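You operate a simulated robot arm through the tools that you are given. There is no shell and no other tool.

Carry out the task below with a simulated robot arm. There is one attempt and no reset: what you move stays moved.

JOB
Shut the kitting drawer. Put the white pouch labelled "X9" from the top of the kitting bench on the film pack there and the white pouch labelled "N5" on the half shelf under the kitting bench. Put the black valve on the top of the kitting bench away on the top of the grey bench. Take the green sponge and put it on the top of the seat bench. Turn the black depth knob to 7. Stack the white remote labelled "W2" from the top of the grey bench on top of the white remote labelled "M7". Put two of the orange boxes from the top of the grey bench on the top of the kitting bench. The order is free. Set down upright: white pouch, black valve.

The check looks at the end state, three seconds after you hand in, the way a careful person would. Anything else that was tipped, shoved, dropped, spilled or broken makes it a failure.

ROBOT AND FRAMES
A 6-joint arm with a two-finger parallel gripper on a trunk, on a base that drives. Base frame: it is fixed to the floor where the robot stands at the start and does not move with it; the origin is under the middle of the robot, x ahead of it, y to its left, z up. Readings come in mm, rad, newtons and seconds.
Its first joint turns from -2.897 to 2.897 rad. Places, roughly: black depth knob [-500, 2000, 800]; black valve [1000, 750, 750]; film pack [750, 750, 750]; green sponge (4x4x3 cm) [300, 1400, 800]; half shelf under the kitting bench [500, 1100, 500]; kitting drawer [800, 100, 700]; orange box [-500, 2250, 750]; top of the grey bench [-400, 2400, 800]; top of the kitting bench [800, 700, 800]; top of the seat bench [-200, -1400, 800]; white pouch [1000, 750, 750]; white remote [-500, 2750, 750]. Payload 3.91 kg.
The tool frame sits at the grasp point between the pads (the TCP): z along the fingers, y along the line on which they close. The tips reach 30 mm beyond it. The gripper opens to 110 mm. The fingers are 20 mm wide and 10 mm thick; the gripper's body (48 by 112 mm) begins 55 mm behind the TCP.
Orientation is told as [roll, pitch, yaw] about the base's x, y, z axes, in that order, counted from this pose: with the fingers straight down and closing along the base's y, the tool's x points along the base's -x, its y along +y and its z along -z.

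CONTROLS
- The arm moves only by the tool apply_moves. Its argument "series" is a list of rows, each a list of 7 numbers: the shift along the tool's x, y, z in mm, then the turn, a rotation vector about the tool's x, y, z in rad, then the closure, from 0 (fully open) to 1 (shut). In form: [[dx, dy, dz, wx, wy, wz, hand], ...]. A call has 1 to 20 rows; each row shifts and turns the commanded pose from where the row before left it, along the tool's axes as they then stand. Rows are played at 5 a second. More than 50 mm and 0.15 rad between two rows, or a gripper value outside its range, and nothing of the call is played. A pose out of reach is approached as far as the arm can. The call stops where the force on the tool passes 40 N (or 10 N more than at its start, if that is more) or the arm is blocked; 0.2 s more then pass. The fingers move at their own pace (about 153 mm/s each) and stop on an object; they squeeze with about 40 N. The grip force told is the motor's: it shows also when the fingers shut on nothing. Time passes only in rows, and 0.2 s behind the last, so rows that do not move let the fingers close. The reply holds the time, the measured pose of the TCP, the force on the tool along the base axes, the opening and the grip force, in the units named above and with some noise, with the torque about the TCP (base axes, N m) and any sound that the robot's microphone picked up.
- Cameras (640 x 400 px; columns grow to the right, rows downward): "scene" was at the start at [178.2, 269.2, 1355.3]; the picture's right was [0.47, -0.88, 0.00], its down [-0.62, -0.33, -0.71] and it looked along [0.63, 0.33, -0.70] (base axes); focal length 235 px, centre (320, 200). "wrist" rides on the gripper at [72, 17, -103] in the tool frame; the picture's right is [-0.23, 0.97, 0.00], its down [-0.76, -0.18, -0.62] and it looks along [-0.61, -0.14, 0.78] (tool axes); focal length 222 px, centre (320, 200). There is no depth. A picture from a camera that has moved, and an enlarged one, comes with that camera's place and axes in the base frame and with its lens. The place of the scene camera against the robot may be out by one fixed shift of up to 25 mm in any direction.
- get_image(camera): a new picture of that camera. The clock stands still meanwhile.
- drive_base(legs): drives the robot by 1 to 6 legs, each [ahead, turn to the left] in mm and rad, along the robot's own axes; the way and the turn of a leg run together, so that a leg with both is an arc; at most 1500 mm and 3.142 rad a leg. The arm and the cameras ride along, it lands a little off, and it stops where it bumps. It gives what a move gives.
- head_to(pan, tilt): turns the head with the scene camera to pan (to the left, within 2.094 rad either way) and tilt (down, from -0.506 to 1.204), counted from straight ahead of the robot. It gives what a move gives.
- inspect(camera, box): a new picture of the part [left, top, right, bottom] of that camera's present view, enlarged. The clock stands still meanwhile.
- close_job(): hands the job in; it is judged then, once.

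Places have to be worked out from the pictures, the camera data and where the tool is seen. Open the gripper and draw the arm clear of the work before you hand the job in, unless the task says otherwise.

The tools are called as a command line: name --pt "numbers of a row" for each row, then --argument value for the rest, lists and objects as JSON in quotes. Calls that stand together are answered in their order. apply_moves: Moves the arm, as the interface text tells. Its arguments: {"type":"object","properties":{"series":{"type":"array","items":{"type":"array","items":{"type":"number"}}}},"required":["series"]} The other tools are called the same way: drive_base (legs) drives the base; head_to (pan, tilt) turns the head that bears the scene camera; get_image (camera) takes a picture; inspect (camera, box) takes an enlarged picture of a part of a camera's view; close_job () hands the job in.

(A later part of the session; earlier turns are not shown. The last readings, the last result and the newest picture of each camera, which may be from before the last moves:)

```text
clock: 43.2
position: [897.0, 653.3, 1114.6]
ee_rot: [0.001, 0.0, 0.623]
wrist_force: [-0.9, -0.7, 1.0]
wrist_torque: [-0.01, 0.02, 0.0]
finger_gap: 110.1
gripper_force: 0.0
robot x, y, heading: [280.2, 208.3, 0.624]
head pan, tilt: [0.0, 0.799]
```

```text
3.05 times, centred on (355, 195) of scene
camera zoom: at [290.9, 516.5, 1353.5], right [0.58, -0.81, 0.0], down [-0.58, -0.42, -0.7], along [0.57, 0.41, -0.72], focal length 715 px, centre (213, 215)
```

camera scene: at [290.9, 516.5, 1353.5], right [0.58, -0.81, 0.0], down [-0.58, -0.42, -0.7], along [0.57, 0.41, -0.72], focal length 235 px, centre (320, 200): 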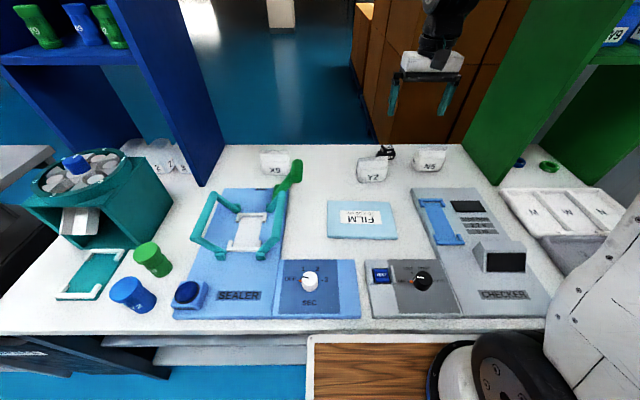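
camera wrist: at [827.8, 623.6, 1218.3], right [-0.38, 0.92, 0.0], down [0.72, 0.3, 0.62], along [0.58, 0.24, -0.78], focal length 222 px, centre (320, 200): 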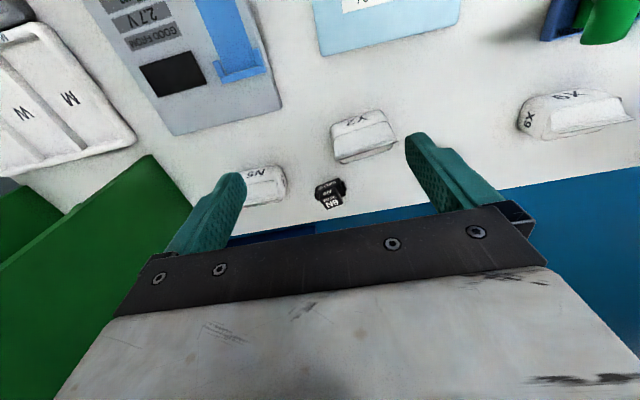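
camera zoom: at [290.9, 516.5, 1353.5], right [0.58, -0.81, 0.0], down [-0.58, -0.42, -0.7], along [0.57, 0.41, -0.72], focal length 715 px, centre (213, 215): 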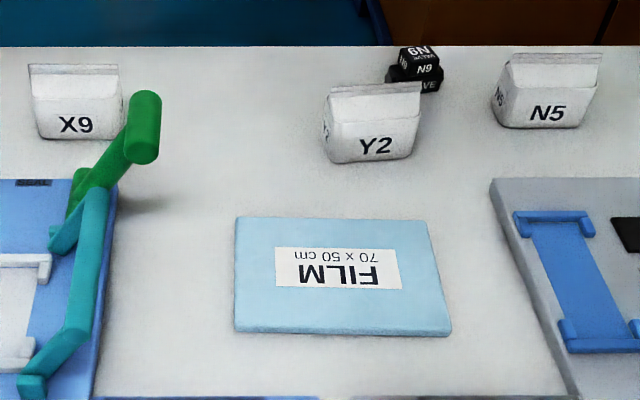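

Positions agree: N5 pouch ≈(U1280,V−165), X9 ≈(1261,424), valve ≈(1325,−18) in bench axes. I measure the bench height by touching an empty spot with closed fingers right here.

apply_moves --pt "0 -10 0 0 0 0 1" --pt "0 0 48 0 0 0 1" --pt "0 0 48 0 0 0 1" --pt "0 0 48 0 0 0 1" --pt "0 0 48 0 0 0 1" --pt "0 0 45 0 0 0 1" --pt "0 0 8 0 0 0 1" --pt "0 0 8 0 0 0 1" --pt "0 0 8 0 0 0 1" --pt "0 0 8 0 0 0 1" --pt "0 0 8 0 0 0 1" --pt "0 0 8 0 0 0 1" --pt "0 0 8 0 0 0 1" --pt "0 0 8 0 0 0 1" --pt "0 0 8 0 0 0 1" --pt "0 0 8 0 0 0 1" --pt "0 0 8 0 0 0 1" --pt "0 0 8 0 0 0 1"

get_image --camera "scene"

get_image --camera "wrist"

```text
clock: 45.9
position: [900.9, 643.8, 830.0]
ee_rot: [0.0, -0.003, 0.623]
wrist_force: [-10.2, -7.6, 23.6]
wrist_torque: [-0.37, 0.47, 0.01]
finger_gap: 0.0
gripper_force: 37.1
robot x, y, heading: [281.8, 207.3, 0.626]
head pan, tilt: [0.0, 0.799]
stopped in row 13: the force on the tool passed its limit at 58 N (the readings are from after the stop); the commanded pose is now the measured one
```

```text
taken
camera scene: at [290.4, 516.2, 1353.6], right [0.58, -0.81, 0.0], down [-0.58, -0.42, -0.7], along [0.57, 0.41, -0.72], focal length 235 px, centre (320, 200)
```

scene: 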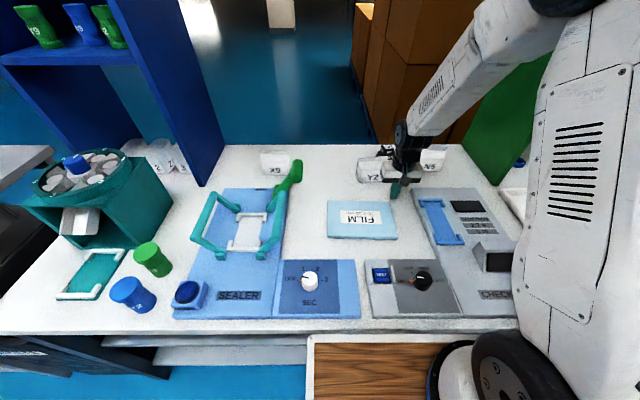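

```text
taken
camera wrist: at [833.0, 614.5, 933.4], right [-0.38, 0.92, 0.0], down [0.72, 0.3, 0.63], along [0.58, 0.24, -0.78], focal length 222 px, centre (320, 200)
```

wrist: 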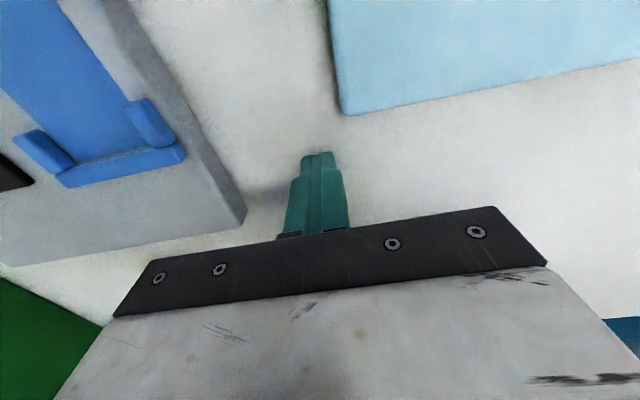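

Touch gives bench top at Z≈800. I lift, open, and turn the tool 90° so that it will close along the pouch thickness.

apply_moves --pt "0 0 -40 0 0 0 1" --pt "0 0 -48 0 0 0 1" --pt "0 0 -48 0 0 0 0" --pt "0 0 -48 0 0 0 0" --pt "0 0 -48 0 0 0 0" --pt "0 0 0 0 0 -0.145 0" --pt "0 0 0 0 0 -0.145 0" --pt "0 0 0 0 0 -0.145 0" --pt "0 0 0 0 0 -0.145 0" --pt "0 0 0 0 0 -0.145 0" --pt "0 0 0 0 0 -0.145 0" --pt "0 0 0 0 0 -0.145 0" --pt "0 0 0 0 0 -0.145 0" --pt "0 0 0 0 0 -0.145 0" --pt "0 0 0 0 0 -0.145 0" --pt "0 0 0 0 0 -0.1208 0"

get_image --camera "wrist"

```text
clock: 49.3
position: [901.4, 644.9, 1060.2]
ee_rot: [-0.004, 0.0, 2.196]
wrist_force: [0.3, -0.2, 0.5]
wrist_torque: [0.03, 0.02, 0.0]
finger_gap: 110.0
gripper_force: 0.1
robot x, y, heading: [285.4, 206.2, 0.625]
head pan, tilt: [0.0, 0.799]
```

```text
taken
camera wrist: at [931.0, 574.6, 1164.7], right [-0.92, -0.39, 0.0], down [-0.3, 0.72, 0.62], along [-0.24, 0.58, -0.78], focal length 222 px, centre (320, 200)
```

wrist: 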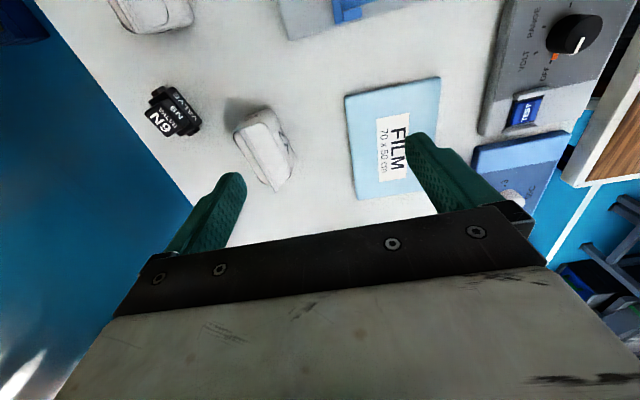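

Now I move left along the bench towards X9 at safe height.

apply_moves --pt "-46 -18 0 0 0 0 0" --pt "-46 -18 0 0 0 0 0" --pt "-46 -18 0 0 0 0 0" --pt "-46 -18 0 0 0 0 0" --pt "-46 -18 0 0 0 0 0" --pt "-46 -18 0 0 0 0 0" --pt "-46 -18 0 0 0 0 0"

get_image --camera "wrist"

get_image --camera "scene"

```text
clock: 50.9
position: [816.8, 971.1, 1061.1]
ee_rot: [-0.004, 0.001, 2.193]
wrist_force: [0.9, -0.1, 1.5]
wrist_torque: [0.07, 0.06, 0.0]
finger_gap: 110.1
gripper_force: 0.0
robot x, y, heading: [280.7, 206.2, 0.623]
head pan, tilt: [0.0, 0.799]
```

```text
taken
camera wrist: at [845.0, 901.5, 1164.1], right [-0.92, -0.38, 0.0], down [-0.3, 0.72, 0.62], along [-0.24, 0.58, -0.78], focal length 222 px, centre (320, 200)
```

wrist: 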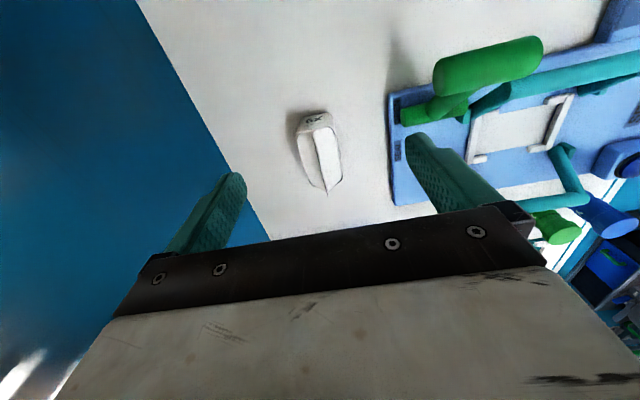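

```text
taken
camera scene: at [291.4, 516.4, 1353.5], right [0.58, -0.81, 0.0], down [-0.58, -0.42, -0.7], along [0.57, 0.41, -0.72], focal length 235 px, centre (320, 200)
```

scene: 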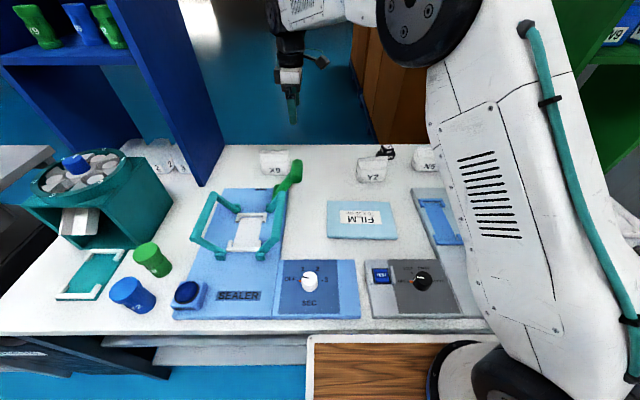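

I zoom the wrist view on X9.

inspect --camera "wrist" --box '[260, 90, 400, 210]'

```text
3.33 times, centred on (330, 150) of wrist
camera zoom: at [845.0, 901.5, 1164.1], right [-0.92, -0.38, 0.0], down [-0.3, 0.72, 0.62], along [-0.24, 0.58, -0.78], focal length 740 px, centre (287, 367)
```

zoom: 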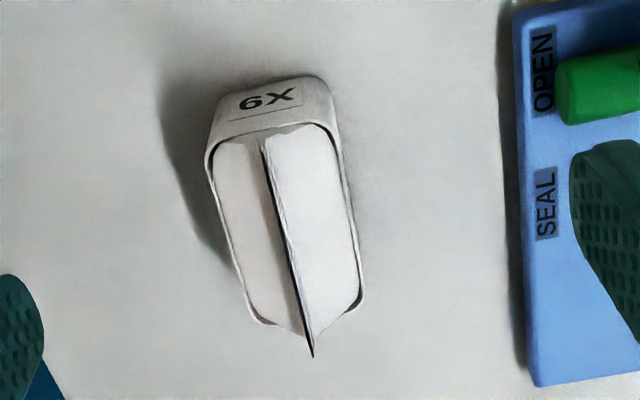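

X9 lies square to the bench, centre ≈(1248,402), about 54 mm thick, ridge top ≈Z 888. I move above it and descend partway.

apply_moves --pt "-44 -9 0 0 0 0 0" --pt "-44 -9 0 0 0 0 0" --pt "0 0 40 0 0 0 0" --pt "0 0 40 0 0 0 0" --pt "0 0 40 0 0 0 0"

get_image --camera "wrist"

get_image --camera "scene"

```text
clock: 52.1
position: [780.8, 1063.6, 942.9]
ee_rot: [-0.003, 0.0, 2.195]
wrist_force: [0.1, -0.3, 0.5]
wrist_torque: [0.01, -0.03, -0.02]
finger_gap: 110.0
gripper_force: 0.0
robot x, y, heading: [282.0, 205.2, 0.626]
head pan, tilt: [0.0, 0.799]
```

```text
taken
camera wrist: at [809.9, 993.9, 1047.1], right [-0.92, -0.38, 0.0], down [-0.3, 0.72, 0.62], along [-0.24, 0.58, -0.78], focal length 222 px, centre (320, 200)
```

wrist: 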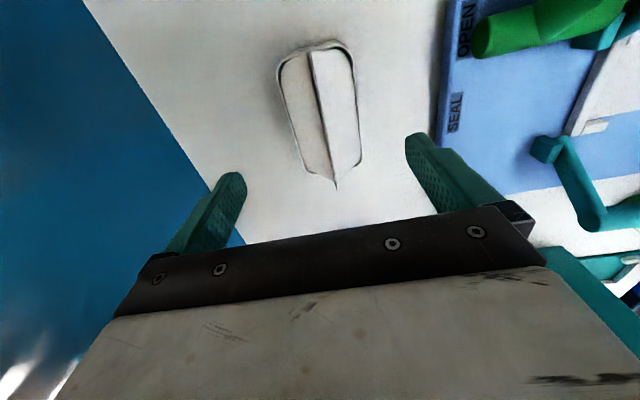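

```text
taken
camera scene: at [291.1, 516.7, 1353.5], right [0.58, -0.81, 0.0], down [-0.58, -0.42, -0.7], along [0.57, 0.41, -0.72], focal length 235 px, centre (320, 200)
```

scene: 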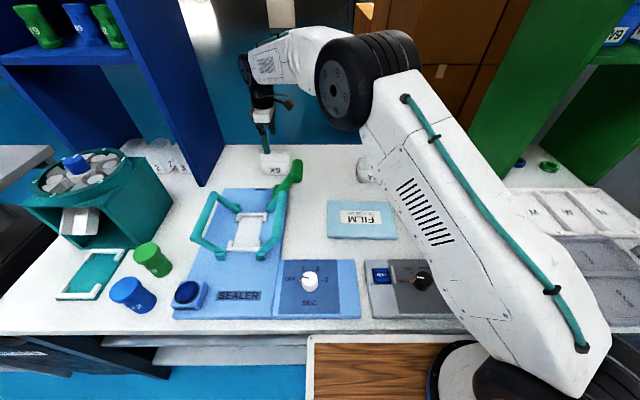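

Small correction (−7 in U, −11 in V), then descend to TCP z≈850 and close.

apply_moves --pt "11 7 0 0 0 0 0" --pt "0 0 35 0 0 0 0" --pt "0 0 33 0 0 0 0" --pt "0 0 25 0 0 0 0"

get_image --camera "wrist"

```text
clock: 53.1
position: [781.5, 1049.0, 848.5]
ee_rot: [-0.004, 0.0, 2.193]
wrist_force: [1.1, -0.4, -0.3]
wrist_torque: [-0.01, 0.04, -0.04]
finger_gap: 109.7
gripper_force: 0.0
robot x, y, heading: [280.5, 206.5, 0.623]
head pan, tilt: [0.0, 0.799]
```

```text
taken
camera wrist: at [810.3, 979.2, 951.8], right [-0.92, -0.38, 0.0], down [-0.3, 0.72, 0.62], along [-0.24, 0.58, -0.78], focal length 222 px, centre (320, 200)
```

wrist: 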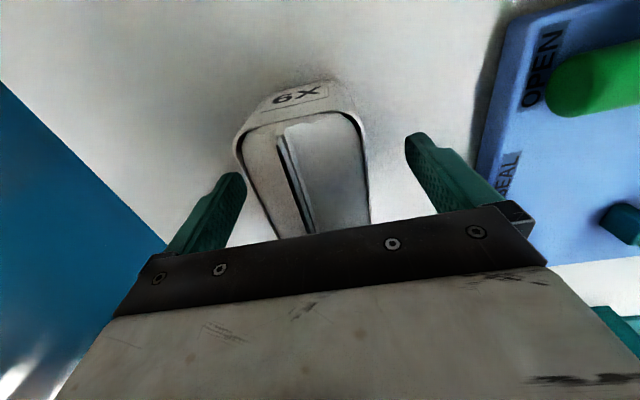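

The pouch is between the fingers; I close on it.

apply_moves --pt "0 0 0 0 0 0 1" --pt "0 0 0 0 0 0 1" --pt "0 0 0 0 0 0 1" --pt "0 0 0 0 0 0 1"

get_image --camera "wrist"

```text
clock: 54.1
position: [781.0, 1050.4, 848.6]
ee_rot: [-0.004, 0.0, 2.195]
wrist_force: [0.0, 0.4, -0.2]
wrist_torque: [0.02, -0.02, 0.03]
finger_gap: 57.5
gripper_force: 40.2
robot x, y, heading: [284.2, 208.5, 0.621]
head pan, tilt: [0.0, 0.799]
```

```text
taken
camera wrist: at [810.3, 979.4, 951.8], right [-0.92, -0.38, 0.0], down [-0.3, 0.72, 0.62], along [-0.24, 0.58, -0.78], focal length 222 px, centre (320, 200)
```

wrist: 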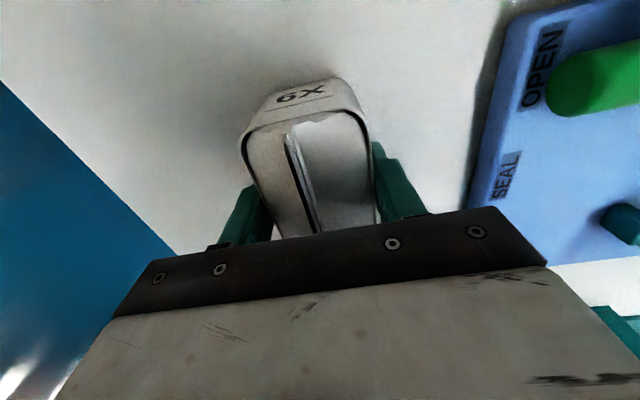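

X9 is held (57 mm). I lift it, carry it over to the film pack centre (≈U1008,V117).

apply_moves --pt "0 0 -40 0 0 0 1" --pt "0 0 -48 0 0 0 1" --pt "0 0 -48 0 0 0 1" --pt "0 0 -20 0 0 0 1" --pt "46 14 0 0 0 0 1" --pt "46 14 0 0 0 0 1" --pt "46 14 0 0 0 0 1" --pt "46 14 0 0 0 0 1" --pt "46 14 0 0 0 0 1" --pt "46 14 0 0 0 0 1" --pt "5.6 38 0 0 0 0 1" --pt "0 39 0 0 0 0 1" --pt "0 39 0 0 0 0 1" --pt "0 38.7 0 0 0 0 1"

get_image --camera "wrist"

get_image --camera "scene"

```text
clock: 57.1
position: [750.2, 680.0, 1002.3]
ee_rot: [-0.001, 0.0, 2.193]
wrist_force: [0.6, -0.1, -0.4]
wrist_torque: [-0.06, -0.01, -0.01]
finger_gap: 57.5
gripper_force: 39.6
robot x, y, heading: [280.2, 208.0, 0.626]
head pan, tilt: [0.0, 0.799]
```

```text
taken
camera wrist: at [778.8, 610.7, 1106.0], right [-0.92, -0.38, 0.0], down [-0.3, 0.72, 0.62], along [-0.24, 0.58, -0.78], focal length 222 px, centre (320, 200)
```

wrist: 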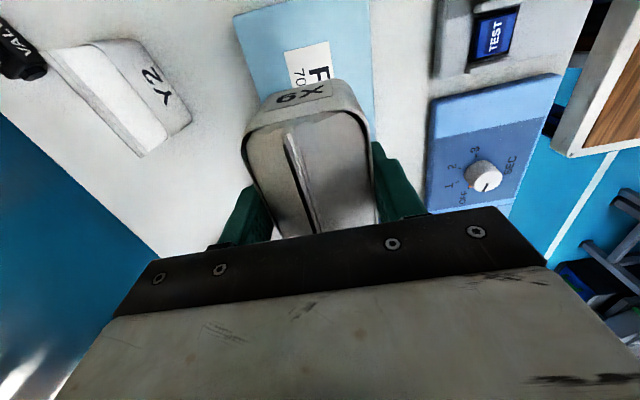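

```text
taken
camera scene: at [291.8, 517.2, 1353.3], right [0.58, -0.81, 0.0], down [-0.58, -0.42, -0.7], along [0.57, 0.41, -0.72], focal length 235 px, centre (320, 200)
```

scene: 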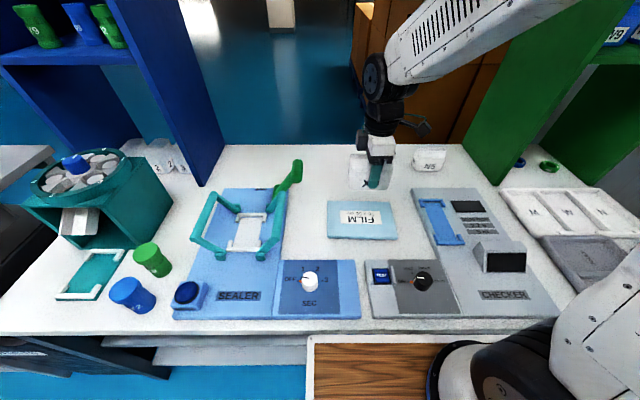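

Aligned over the film. I lower it slowly to feel the contact.

apply_moves --pt "0 0 45 0 0 0 1" --pt "0 0 45 0 0 0 1" --pt "0 0 30 0 0 0 1" --pt "0 0 8 0 0 0 1" --pt "0 0 3 0 0 0 1" --pt "0 0 2 0 0 0 1" --pt "0 0 2 0 0 0 1" --pt "0 0 2 0 0 0 1"

inspect --camera "scene" --box '[290, 130, 460, 260]'

```text
clock: 58.9
position: [750.7, 683.4, 864.9]
ee_rot: [-0.004, -0.001, 2.194]
wrist_force: [-0.9, 0.1, -0.7]
wrist_torque: [-0.01, 0.01, -0.01]
finger_gap: 57.5
gripper_force: 40.3
robot x, y, heading: [284.3, 206.9, 0.625]
head pan, tilt: [0.0, 0.799]
```

```text
3.08 times, centred on (375, 195) of scene
camera zoom: at [291.4, 516.9, 1353.4], right [0.58, -0.81, 0.0], down [-0.58, -0.42, -0.7], along [0.57, 0.41, -0.72], focal length 722 px, centre (151, 215)
```

zoom: 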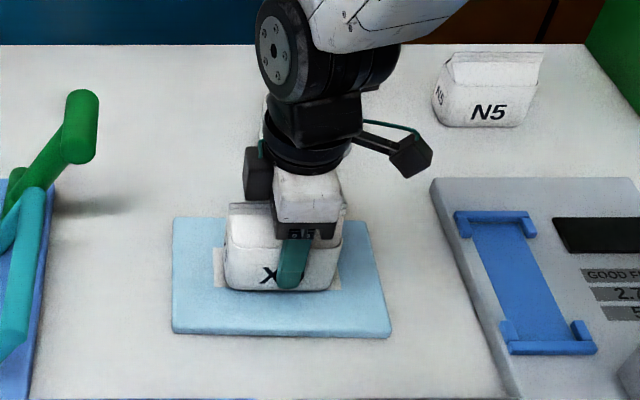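

Not touching yet; I lower further in 1.5 mm steps.

apply_moves --pt "0 0 1.5 0 0 0 1" --pt "0 0 1.5 0 0 0 1" --pt "0 0 1.5 0 0 0 1" --pt "0 0 1.5 0 0 0 1"

```text
clock: 59.9
position: [752.4, 681.4, 861.6]
ee_rot: [-0.006, 0.0, 2.194]
wrist_force: [0.5, 3.6, 27.3]
wrist_torque: [-0.1, 0.21, -0.06]
finger_gap: 57.6
gripper_force: 39.8
robot x, y, heading: [280.1, 207.5, 0.625]
head pan, tilt: [0.0, 0.799]
```

Contact felt (27 N). I ease up a millimetre, open, and rise.

apply_moves --pt "0 0 -2 0 0 0 1" --pt "0 0 0 0 0 0 0.6" --pt "0 0 0 0 0 0 0.3" --pt "0 0 0 0 0 0 0" --pt "0 0 0 0 0 0 0" --pt "0 0 -30 0 0 0 0" --pt "0 0 -45 0 0 0 0" --pt "0 0 -45 0 0 0 0" --pt "0 0 -45 0 0 0 0"

get_image --camera "wrist"

inspect --camera "scene" --box '[290, 130, 460, 260]'

```text
clock: 61.9
position: [751.0, 679.6, 1024.4]
ee_rot: [-0.003, 0.001, 2.193]
wrist_force: [-0.1, 0.6, -0.1]
wrist_torque: [-0.05, -0.01, 0.02]
finger_gap: 110.1
gripper_force: 0.0
robot x, y, heading: [280.0, 204.9, 0.622]
head pan, tilt: [0.0, 0.799]
```

```text
taken
camera wrist: at [778.8, 610.9, 1127.7], right [-0.92, -0.38, 0.0], down [-0.3, 0.72, 0.62], along [-0.24, 0.58, -0.78], focal length 222 px, centre (320, 200)
```

wrist: 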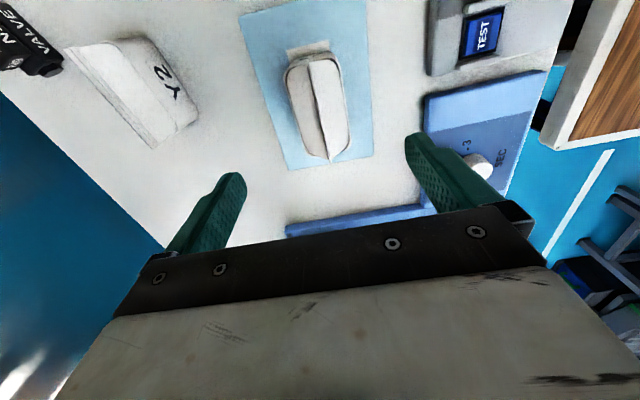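

```text
3.08 times, centred on (375, 195) of scene
camera zoom: at [291.6, 517.2, 1353.3], right [0.58, -0.81, 0.0], down [-0.58, -0.42, -0.7], along [0.57, 0.41, -0.72], focal length 722 px, centre (151, 215)
```

zoom: 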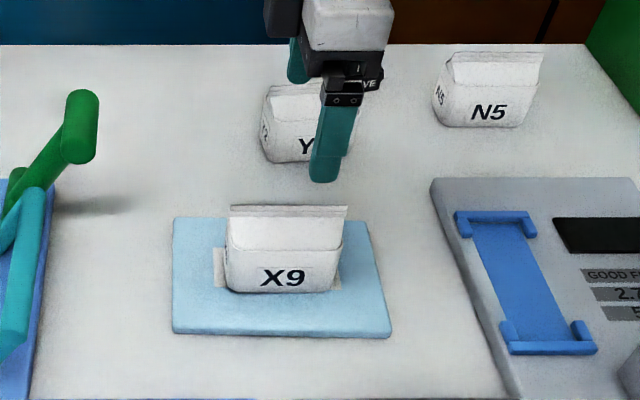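

X9 stands upright on the film. Next the N5 pouch: I turn the tool back and move over towards it for a look from above.

apply_moves --pt "0 0 -10 0 0 0.145 0" --pt "0 0 -10 0 0 0.145 0" --pt "0 0 -10 0 0 0.145 0" --pt "0 0 -10 0 0 0.145 0" --pt "0 0 0 0 0 0.145 0" --pt "0 0 0 0 0 0.145 0" --pt "0 0 0 0 0 0.145 0" --pt "0 0 0 0 0 0.145 0" --pt "0 0 0 0 0 0.145 0" --pt "0 0 0 0 0 0.145 0" --pt "0 0 0 0 0 0.121 0" --pt "-30 -38 0 0 0 0 0" --pt "-30 -38 0 0 0 0 0" --pt "-30 -38 0 0 0 0 0" --pt "-30 -38 0 0 0 0 0" --pt "-30 -38 0 0 0 0 0" --pt "-24 -38 0 0 0 0 0" --pt "0 -40 0 0 0 0 0"

get_image --camera "wrist"

inspect --camera "wrist" --box '[240, 90, 420, 210]'

```text
clock: 65.7
position: [1049.5, 562.3, 1069.1]
ee_rot: [0.0, -0.001, 0.624]
wrist_force: [0.5, 0.0, -0.2]
wrist_torque: [-0.01, 0.0, 0.0]
finger_gap: 110.1
gripper_force: 0.2
robot x, y, heading: [282.0, 208.1, 0.624]
head pan, tilt: [0.0, 0.799]
```

```text
taken
camera wrist: at [980.6, 533.4, 1172.1], right [-0.38, 0.92, 0.0], down [0.72, 0.3, 0.63], along [0.58, 0.24, -0.78], focal length 222 px, centre (320, 200)
```

wrist: 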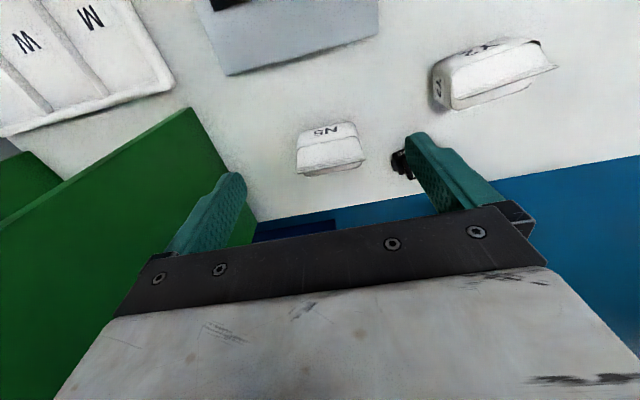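

```text
3.33 times, centred on (330, 150) of wrist
camera zoom: at [980.6, 533.4, 1172.1], right [-0.38, 0.92, 0.0], down [0.72, 0.3, 0.63], along [0.58, 0.24, -0.78], focal length 740 px, centre (287, 367)
```

zoom: 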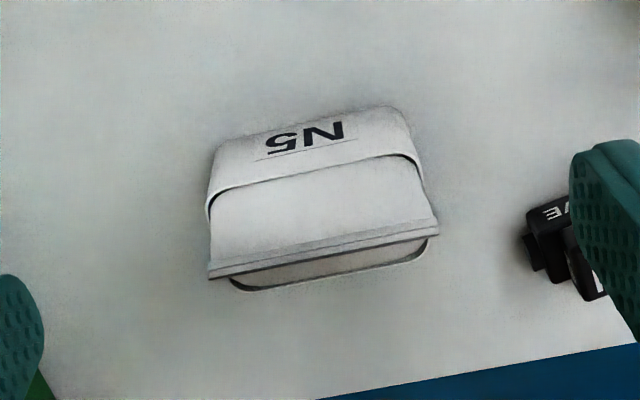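

N5 is square to the bench: centre ≈(U1272,V−159), 96 mm wide. I'll grip it across the width with a 45° tilted tool so the same tilt works under the bench. I tilt and go to a pre‑grasp point 120 mm short.

apply_moves --pt "0 0 0 0 -0.14 0 0" --pt "0 0 0 0 -0.14 0 0" --pt "0 0 0 0 -0.14 0 0" --pt "0 0 0 0 -0.14 0 0" --pt "0 0 0 0 -0.14 0 0" --pt "0 0 0 0 -0.0854 0 0" --pt "32 -1.5 35 0 0 0 0" --pt "32 -1.5 35 0 0 0 0" --pt "33 -1.5 36 0 0 0 0"

get_image --camera "wrist"

get_image --camera "scene"

```text
clock: 67.7
position: [1053.2, 562.2, 927.0]
ee_rot: [0.001, -0.789, 0.622]
wrist_force: [-0.3, 0.5, -0.8]
wrist_torque: [0.02, 0.0, 0.0]
finger_gap: 109.9
gripper_force: 0.3
robot x, y, heading: [282.4, 209.9, 0.624]
head pan, tilt: [0.0, 0.799]
```

```text
taken
camera wrist: at [942.6, 502.6, 950.2], right [-0.44, 0.88, 0.16], down [0.18, -0.09, 0.98], along [0.88, 0.46, -0.12], focal length 222 px, centre (320, 200)
```

wrist: 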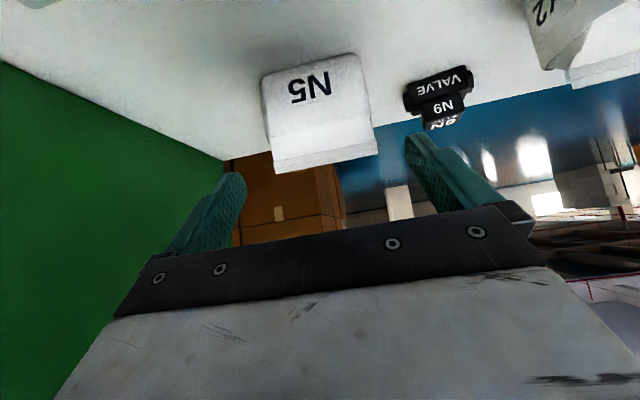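

```text
taken
camera scene: at [291.0, 516.7, 1353.5], right [0.58, -0.81, 0.0], down [-0.58, -0.42, -0.7], along [0.57, 0.41, -0.72], focal length 235 px, centre (320, 200)
```

scene: 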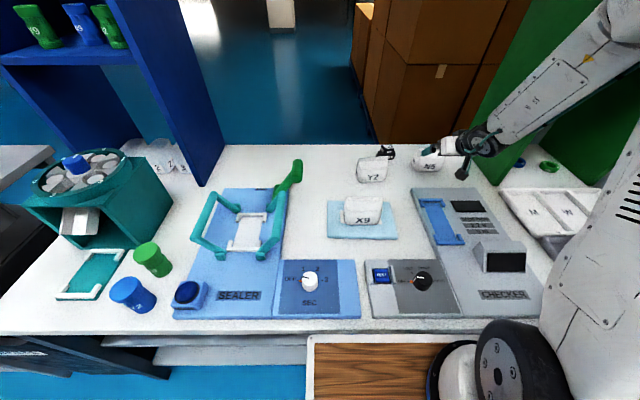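

Measured pouch span V −203…−112 (centre ≈−158.5); the fingers are centred within 2 mm. I advance along the tool axis, pausing to check.

apply_moves --pt "0 -2 30 0 0 0 0" --pt "0 0 30 0 0 0 0" --pt "0 0 10 0 0 0 0"

get_image --camera "wrist"

inspect --camera "scene" --box '[360, 110, 520, 210]'

```text
clock: 68.5
position: [1098.2, 591.8, 875.7]
ee_rot: [0.001, -0.789, 0.622]
wrist_force: [0.7, 0.5, -0.5]
wrist_torque: [0.0, -0.02, -0.02]
finger_gap: 110.1
gripper_force: 0.0
robot x, y, heading: [286.0, 208.4, 0.621]
head pan, tilt: [0.0, 0.799]
```

```text
taken
camera wrist: at [987.6, 530.7, 897.2], right [-0.44, 0.88, 0.16], down [0.18, -0.09, 0.98], along [0.88, 0.46, -0.12], focal length 222 px, centre (320, 200)
```

wrist: 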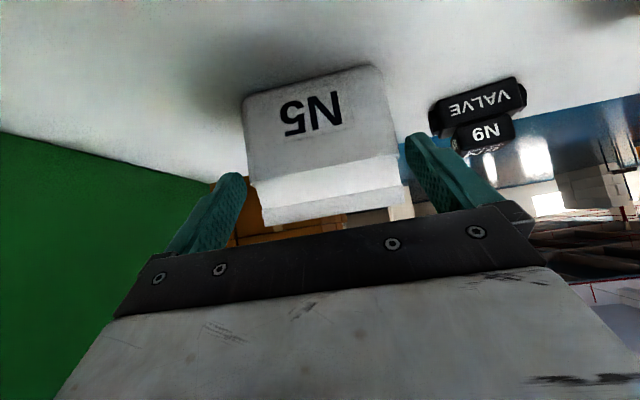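

```text
4.00 times, centred on (440, 160) of scene
camera zoom: at [291.3, 516.8, 1353.4], right [0.58, -0.81, 0.0], down [-0.58, -0.42, -0.7], along [0.57, 0.41, -0.72], focal length 938 px, centre (-160, 360)
```

zoom: 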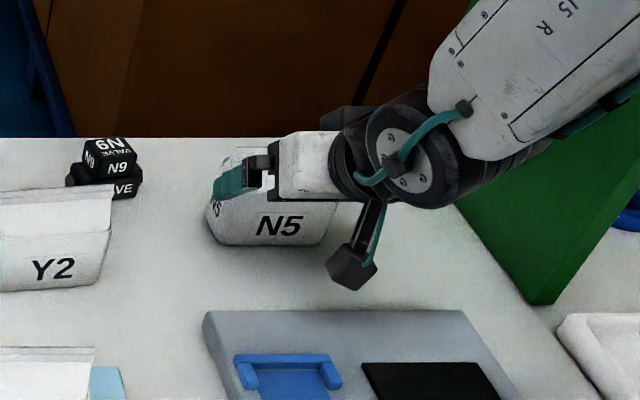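

Fingers straddle the pouch evenly; I continue to the grasp depth and close.

apply_moves --pt "0 0 17 0 0 0 0" --pt "0 0 17 0 0 0 0" --pt "0 0 15 0 0 0 0"

get_image --camera "wrist"

```text
clock: 69.3
position: [1125.1, 611.8, 839.5]
ee_rot: [0.003, -0.789, 0.622]
wrist_force: [-0.1, -0.9, 0.7]
wrist_torque: [-0.01, 0.01, -0.03]
finger_gap: 110.3
gripper_force: 0.0
robot x, y, heading: [281.5, 208.4, 0.624]
head pan, tilt: [0.0, 0.799]
```

```text
taken
camera wrist: at [1014.9, 552.3, 862.2], right [-0.44, 0.88, 0.16], down [0.18, -0.09, 0.98], along [0.88, 0.46, -0.12], focal length 222 px, centre (320, 200)
```

wrist: 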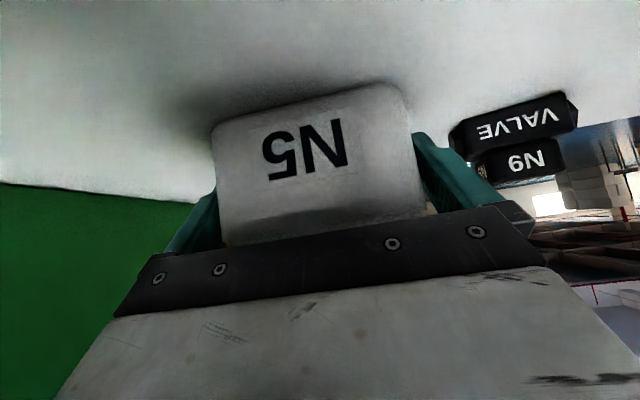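

No contact forces on the way in; I close the fingers and then lift a little.

apply_moves --pt "0 0 0 0 0 0 1" --pt "0 0 0 0 0 0 1" --pt "0 0 0 0 0 0 1"

apply_moves --pt "-14 0 -14 0 0 0 1" --pt "-28 0 -28 0 0 0 1" --pt "-28 0 -28 0 0 0 1"

get_image --camera "wrist"

inspect --camera "scene" --box '[340, 90, 520, 210]'

```text
clock: 70.1
position: [1125.8, 612.9, 841.2]
ee_rot: [0.001, -0.789, 0.624]
wrist_force: [-0.1, 0.8, -0.2]
wrist_torque: [-0.01, -0.02, -0.02]
finger_gap: 99.3
gripper_force: 40.2
robot x, y, heading: [281.5, 206.6, 0.626]
head pan, tilt: [0.0, 0.799]
```

```text
clock: 70.9
position: [1126.7, 609.2, 939.2]
ee_rot: [0.002, -0.787, 0.622]
wrist_force: [0.1, 0.9, -1.2]
wrist_torque: [0.01, -0.02, -0.01]
finger_gap: 99.6
gripper_force: 39.7
robot x, y, heading: [279.5, 208.1, 0.626]
head pan, tilt: [0.0, 0.799]
```

```text
taken
camera wrist: at [1016.8, 550.2, 960.7], right [-0.44, 0.89, 0.16], down [0.18, -0.09, 0.98], along [0.88, 0.46, -0.12], focal length 222 px, centre (320, 200)
```

wrist: 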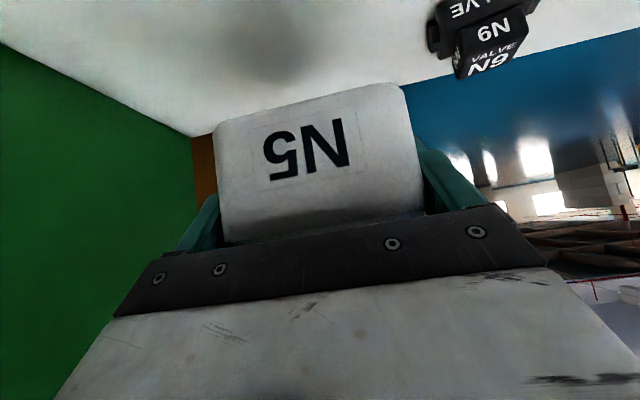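

```text
3.33 times, centred on (430, 150) of scene
camera zoom: at [291.8, 517.0, 1353.4], right [0.58, -0.81, 0.0], down [-0.58, -0.42, -0.7], along [0.57, 0.41, -0.72], focal length 782 px, centre (-47, 367)
```

zoom: 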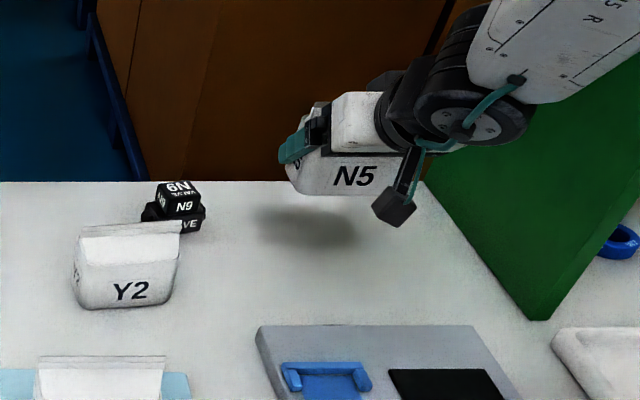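

N5 is held firmly (99 mm). I raise it clear, draw back over the bench towards the robot.

apply_moves --pt "-23 0 -23 0 0 0 1" --pt "-23 0 -23 0 0 0 1" --pt "34 0 -34 0 0 0 1" --pt "34 0 -34 0 0 0 1" --pt "34 0 -34 0 0 0 1" --pt "34 0 -34 0 0 0 1" --pt "34 0 -34 0 0 0 1" --pt "34 3 -34 0 0 0 1" --pt "34 3 -34 0 0 0 1" --pt "34 3 -34 0 0 0 1" --pt "0 40 0 0 0 0 1" --pt "0 40 0 0 0 0 1" --pt "0 40 0 0 0 0 1"

drive_base --legs '[[-280, 0]]'

get_image --camera "scene"

```text
clock: 73.7
position: [849.7, 503.7, 1071.2]
ee_rot: [-0.002, -0.787, 0.626]
wrist_force: [0.7, -0.4, -0.8]
wrist_torque: [-0.03, 0.0, 0.02]
finger_gap: 99.5
gripper_force: 40.0
out of reach, approached as far as the arm can: row 8, 9, 10, 11, 12, 13
robot x, y, heading: [282.2, 204.3, 0.624]
head pan, tilt: [0.0, 0.799]
```

```text
clock: 75.7
position: [617.4, 340.9, 1071.2]
ee_rot: [0.0, -0.787, 0.628]
wrist_force: [0.2, -0.1, -1.2]
wrist_torque: [-0.02, -0.01, -0.01]
finger_gap: 99.5
gripper_force: 40.1
robot x, y, heading: [52.8, 41.1, 0.63]
head pan, tilt: [0.0, 0.799]
```

```text
taken
camera scene: at [60.5, 351.1, 1353.4], right [0.59, -0.81, 0.0], down [-0.58, -0.42, -0.7], along [0.56, 0.41, -0.72], focal length 235 px, centre (320, 200)
```

scene: 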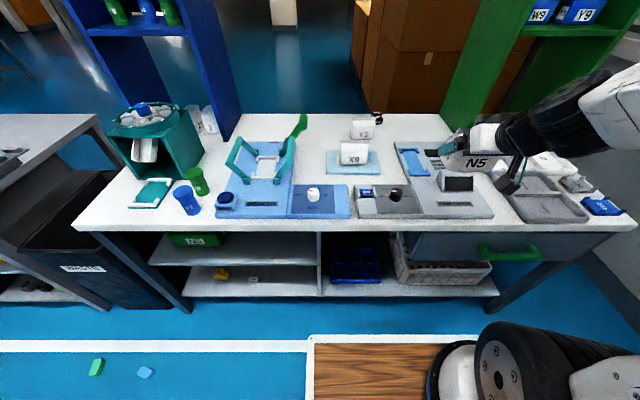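

Backed off to U≈67. I zoom on the half shelf to plan the placing spot.

inspect --camera "scene" --box '[120, 200, 360, 330]'

```text
2.67 times, centred on (240, 265) of scene
camera zoom: at [60.5, 351.1, 1353.4], right [0.59, -0.81, 0.0], down [-0.58, -0.42, -0.7], along [0.56, 0.41, -0.72], focal length 626 px, centre (533, 27)
```

zoom: 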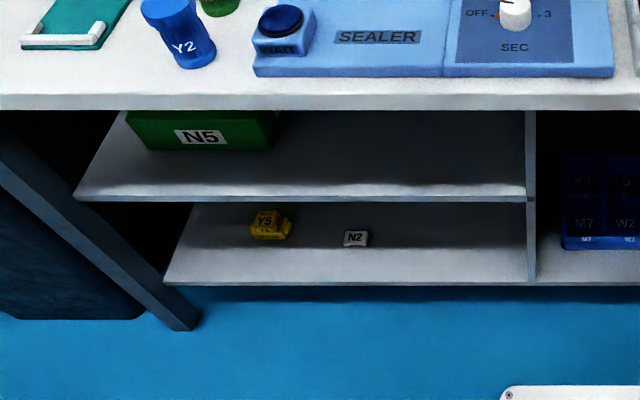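

The exact shelf height needs a frontal look. I reposition the base left by about 420 mm (turn, drive, turn back) with the pouch held high.

drive_base --legs '[[0, 1.57], [420, 0], [0, -1.575]]'

get_image --camera "scene"

get_image --camera "wrist"

```text
clock: 85.8
position: [397.1, 674.0, 1071.5]
ee_rot: [-0.001, -0.787, 0.589]
wrist_force: [0.0, -0.1, 0.0]
wrist_torque: [0.01, 0.01, -0.01]
finger_gap: 99.4
gripper_force: 40.0
robot x, y, heading: [-176.0, 398.7, 0.592]
head pan, tilt: [0.0, 0.799]
```

```text
taken
camera scene: at [-159.2, 704.0, 1353.4], right [0.56, -0.83, 0.0], down [-0.6, -0.4, -0.7], along [0.58, 0.39, -0.72], focal length 235 px, centre (320, 200)
```

scene: 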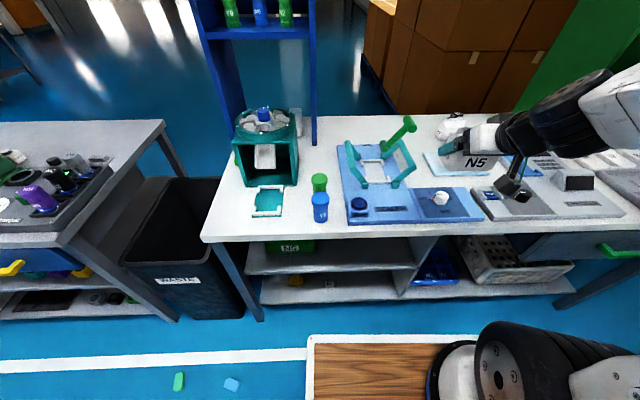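

```text
taken
camera wrist: at [284.8, 617.8, 1092.8], right [-0.41, 0.9, 0.16], down [0.18, -0.09, 0.98], along [0.9, 0.43, -0.12], focal length 222 px, centre (320, 200)
```

wrist: 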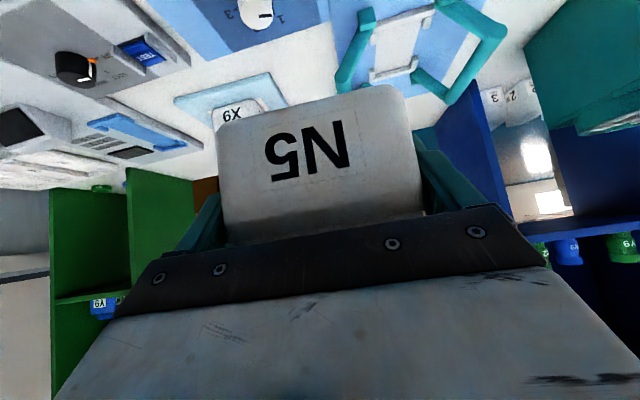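

Heading is 0.03 off and I want more stand-off; I correct and back up 150 mm.

drive_base --legs '[[0, 0.033], [-150, 0]]'

apply_moves --pt "0 0 0 0 0 0 1"

```text
clock: 87.6
position: [261.6, 604.8, 1070.1]
ee_rot: [0.001, -0.788, 0.627]
wrist_force: [0.7, 0.4, -0.8]
wrist_torque: [-0.01, 0.01, 0.02]
finger_gap: 99.2
gripper_force: 39.4
robot x, y, heading: [-303.9, 304.2, 0.623]
head pan, tilt: [0.0, 0.799]
```

```text
clock: 88.0
position: [261.5, 603.8, 1070.0]
ee_rot: [0.0, -0.786, 0.625]
wrist_force: [0.5, -0.7, -0.7]
wrist_torque: [0.03, 0.02, 0.0]
finger_gap: 99.5
gripper_force: 39.9
robot x, y, heading: [-301.1, 307.4, 0.626]
head pan, tilt: [0.0, 0.799]
```

I nudge forward to see whether commanded and measured poses agree.

apply_moves --pt "-30 0 30 0 0 0 1" --pt "-30 0 30 0 0 0 1"

```text
clock: 88.6
position: [328.2, 656.8, 1071.0]
ee_rot: [-0.001, -0.788, 0.627]
wrist_force: [0.5, 0.0, 0.0]
wrist_torque: [0.0, -0.01, 0.01]
finger_gap: 99.5
gripper_force: 39.9
robot x, y, heading: [-303.8, 307.9, 0.627]
head pan, tilt: [0.0, 0.799]
```

Pose in sync. I shift left to V≈425 and lower the pouch in front of the bench to look at the shelf.

apply_moves --pt "5 42 -5 0 0 0 1" --pt "5 42 -5 0 0 0 1" --pt "34 0 34 0 0 0 1" --pt "34 0 34 0 0 0 1" --pt "34 0 34 0 0 0 1" --pt "34 0 34 0 0 0 1" --pt "34 0 34 0 0 0 1" --pt "34 0 34 0 0 0 1" --pt "34 0 34 0 0 0 1"

get_image --camera "wrist"

get_image --camera "scene"

```text
clock: 90.6
position: [269.3, 753.2, 805.0]
ee_rot: [-0.074, -0.772, 0.676]
wrist_force: [0.4, -0.7, -0.5]
wrist_torque: [-0.02, -0.01, 0.03]
finger_gap: 99.8
gripper_force: 40.7
out of reach, approached as far as the arm can: row 3, 4, 5, 6, 7, 8, 9
robot x, y, heading: [-309.1, 302.9, 0.626]
head pan, tilt: [0.0, 0.799]
```

```text
taken
camera wrist: at [158.1, 694.7, 827.1], right [-0.44, 0.89, 0.11], down [0.16, -0.04, 0.99], along [0.88, 0.45, -0.13], focal length 222 px, centre (320, 200)
```

wrist: 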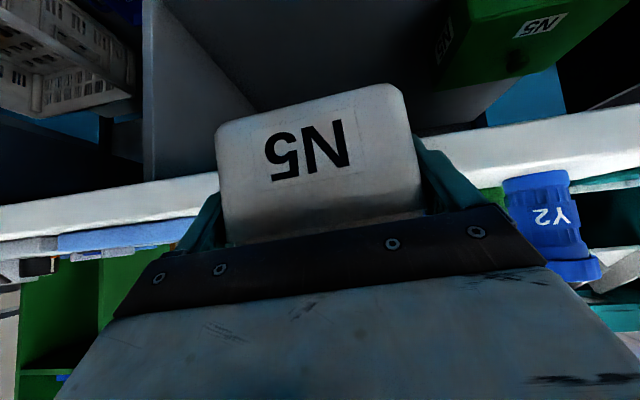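

```text
taken
camera scene: at [-295.8, 615.1, 1353.4], right [0.59, -0.81, 0.0], down [-0.58, -0.42, -0.7], along [0.56, 0.41, -0.72], focal length 235 px, centre (320, 200)
```

scene: 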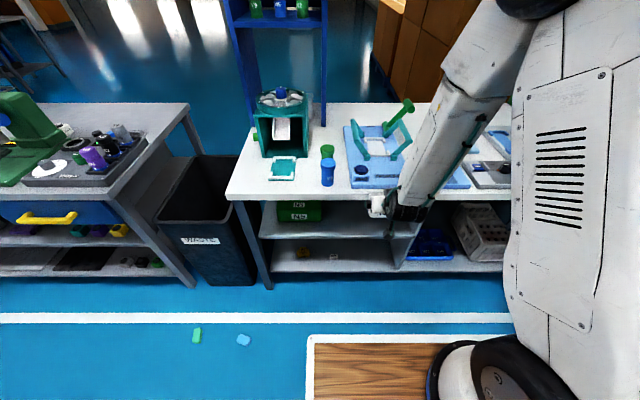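

Too close for that tilt at low height. I back up 200 mm more, then reach out and restore the exact orientation.

drive_base --legs '[[-200, 0]]'

apply_moves --pt "-25 0 25 0 0 0 1" --pt "-30 0 30 -0.039 -0.014 0.036 1" --pt "-30 0 30 0 0 0 1" --pt "-30 0 30 0 0 0 1"

```text
clock: 92.2
position: [108.1, 634.7, 805.8]
ee_rot: [-0.072, -0.773, 0.67]
wrist_force: [0.2, -0.3, -1.0]
wrist_torque: [-0.02, 0.0, 0.02]
finger_gap: 99.4
gripper_force: 40.4
robot x, y, heading: [-470.3, 190.1, 0.619]
head pan, tilt: [0.0, 0.799]
```

```text
clock: 93.2
position: [231.8, 746.2, 810.0]
ee_rot: [0.001, -0.785, 0.618]
wrist_force: [-0.1, 0.5, -0.5]
wrist_torque: [-0.03, 0.01, -0.01]
finger_gap: 99.3
gripper_force: 40.2
out of reach, approached as far as the arm can: row 2, 3
robot x, y, heading: [-470.8, 188.3, 0.62]
head pan, tilt: [0.0, 0.799]
```

Orientation restored. I lower further and look at the shelf from the front.

apply_moves --pt "30 0 30 0 0 0 1" --pt "30 0 30 0 0 0 1" --pt "30 0 30 0 0 0 1"

get_image --camera "wrist"

get_image --camera "scene"

```text
clock: 94.0
position: [227.7, 759.4, 687.1]
ee_rot: [-0.029, -0.784, 0.639]
wrist_force: [0.2, 0.3, -0.2]
wrist_torque: [0.01, 0.0, -0.01]
finger_gap: 99.3
gripper_force: 39.9
out of reach, approached as far as the arm can: row 1, 2, 3
robot x, y, heading: [-465.4, 188.8, 0.62]
head pan, tilt: [0.0, 0.799]
```

```text
taken
camera wrist: at [116.2, 700.0, 708.7], right [-0.44, 0.89, 0.14], down [0.17, -0.07, 0.98], along [0.88, 0.45, -0.12], focal length 222 px, centre (320, 200)
```

wrist: 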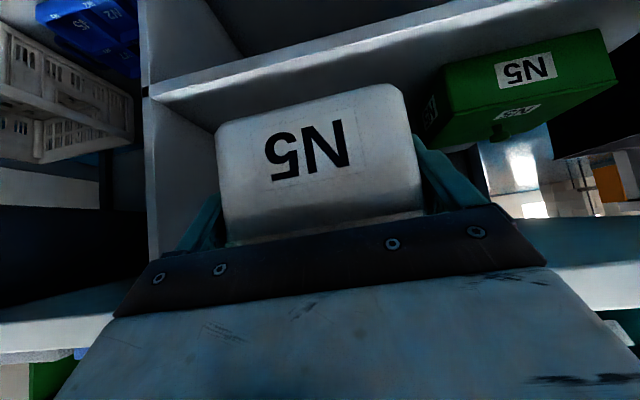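

```text
taken
camera scene: at [-457.4, 497.4, 1353.5], right [0.58, -0.81, 0.0], down [-0.58, -0.42, -0.7], along [0.57, 0.41, -0.72], focal length 235 px, centre (320, 200)
```

scene: 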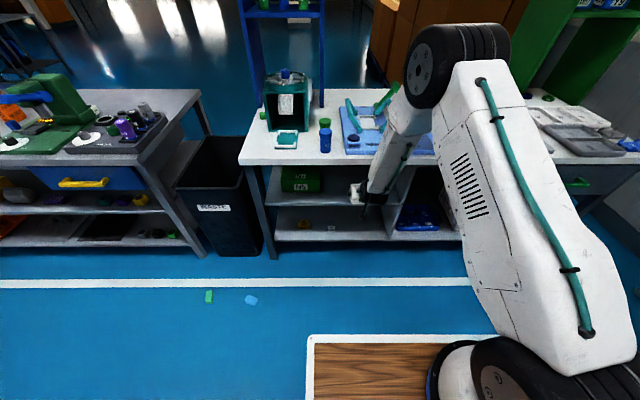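

I zoom on the shelf's front edge in the wrist view.

inspect --camera "wrist" --box '[130, 0, 450, 200]'

inspect --camera "wrist" --box '[380, 0, 640, 200]'

```text
2.00 times, centred on (290, 100) of wrist
camera zoom: at [116.2, 700.0, 708.7], right [-0.44, 0.89, 0.14], down [0.17, -0.07, 0.98], along [0.88, 0.45, -0.12], focal length 444 px, centre (380, 400)
```

zoom: 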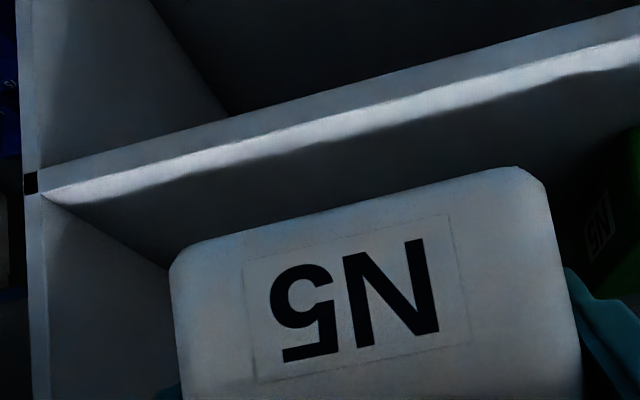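

```text
2.00 times, centred on (510, 100) of wrist
camera zoom: at [116.2, 700.0, 708.7], right [-0.44, 0.89, 0.14], down [0.17, -0.07, 0.98], along [0.88, 0.45, -0.12], focal length 444 px, centre (-60, 400)
```

zoom: 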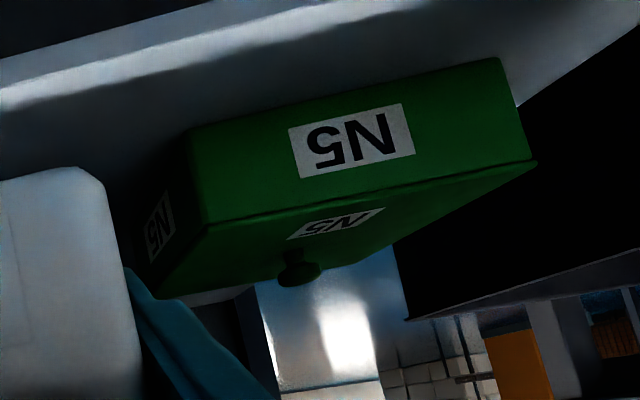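

The shelf top is at about Z 520, bench slab underside 767. The wrist needs the arm more stretched for this tilt, so I back up 140 mm more and reach out further.

drive_base --legs '[[-140, 0]]'

apply_moves --pt "-32 0 32 0 0 0 1" --pt "-32 -10 32 -0.017 -0.003 0.012 1" --pt "-32 -10 32 0 0 0 1" --pt "-15 -10 15 0 0 0 1" --pt "10 0 10 0 0 0 1"

```text
clock: 95.3
position: [114.2, 675.2, 686.5]
ee_rot: [-0.028, -0.781, 0.64]
wrist_force: [0.1, -0.6, -0.4]
wrist_torque: [0.01, 0.02, -0.03]
finger_gap: 99.4
gripper_force: 39.7
robot x, y, heading: [-581.8, 105.3, 0.619]
head pan, tilt: [0.0, 0.799]
```

```text
clock: 96.5
position: [261.2, 741.6, 671.5]
ee_rot: [-0.002, -0.784, 0.62]
wrist_force: [-0.9, 0.6, -0.5]
wrist_torque: [-0.02, 0.03, -0.01]
finger_gap: 99.8
gripper_force: 40.3
robot x, y, heading: [-579.7, 106.3, 0.619]
head pan, tilt: [0.0, 0.799]
```

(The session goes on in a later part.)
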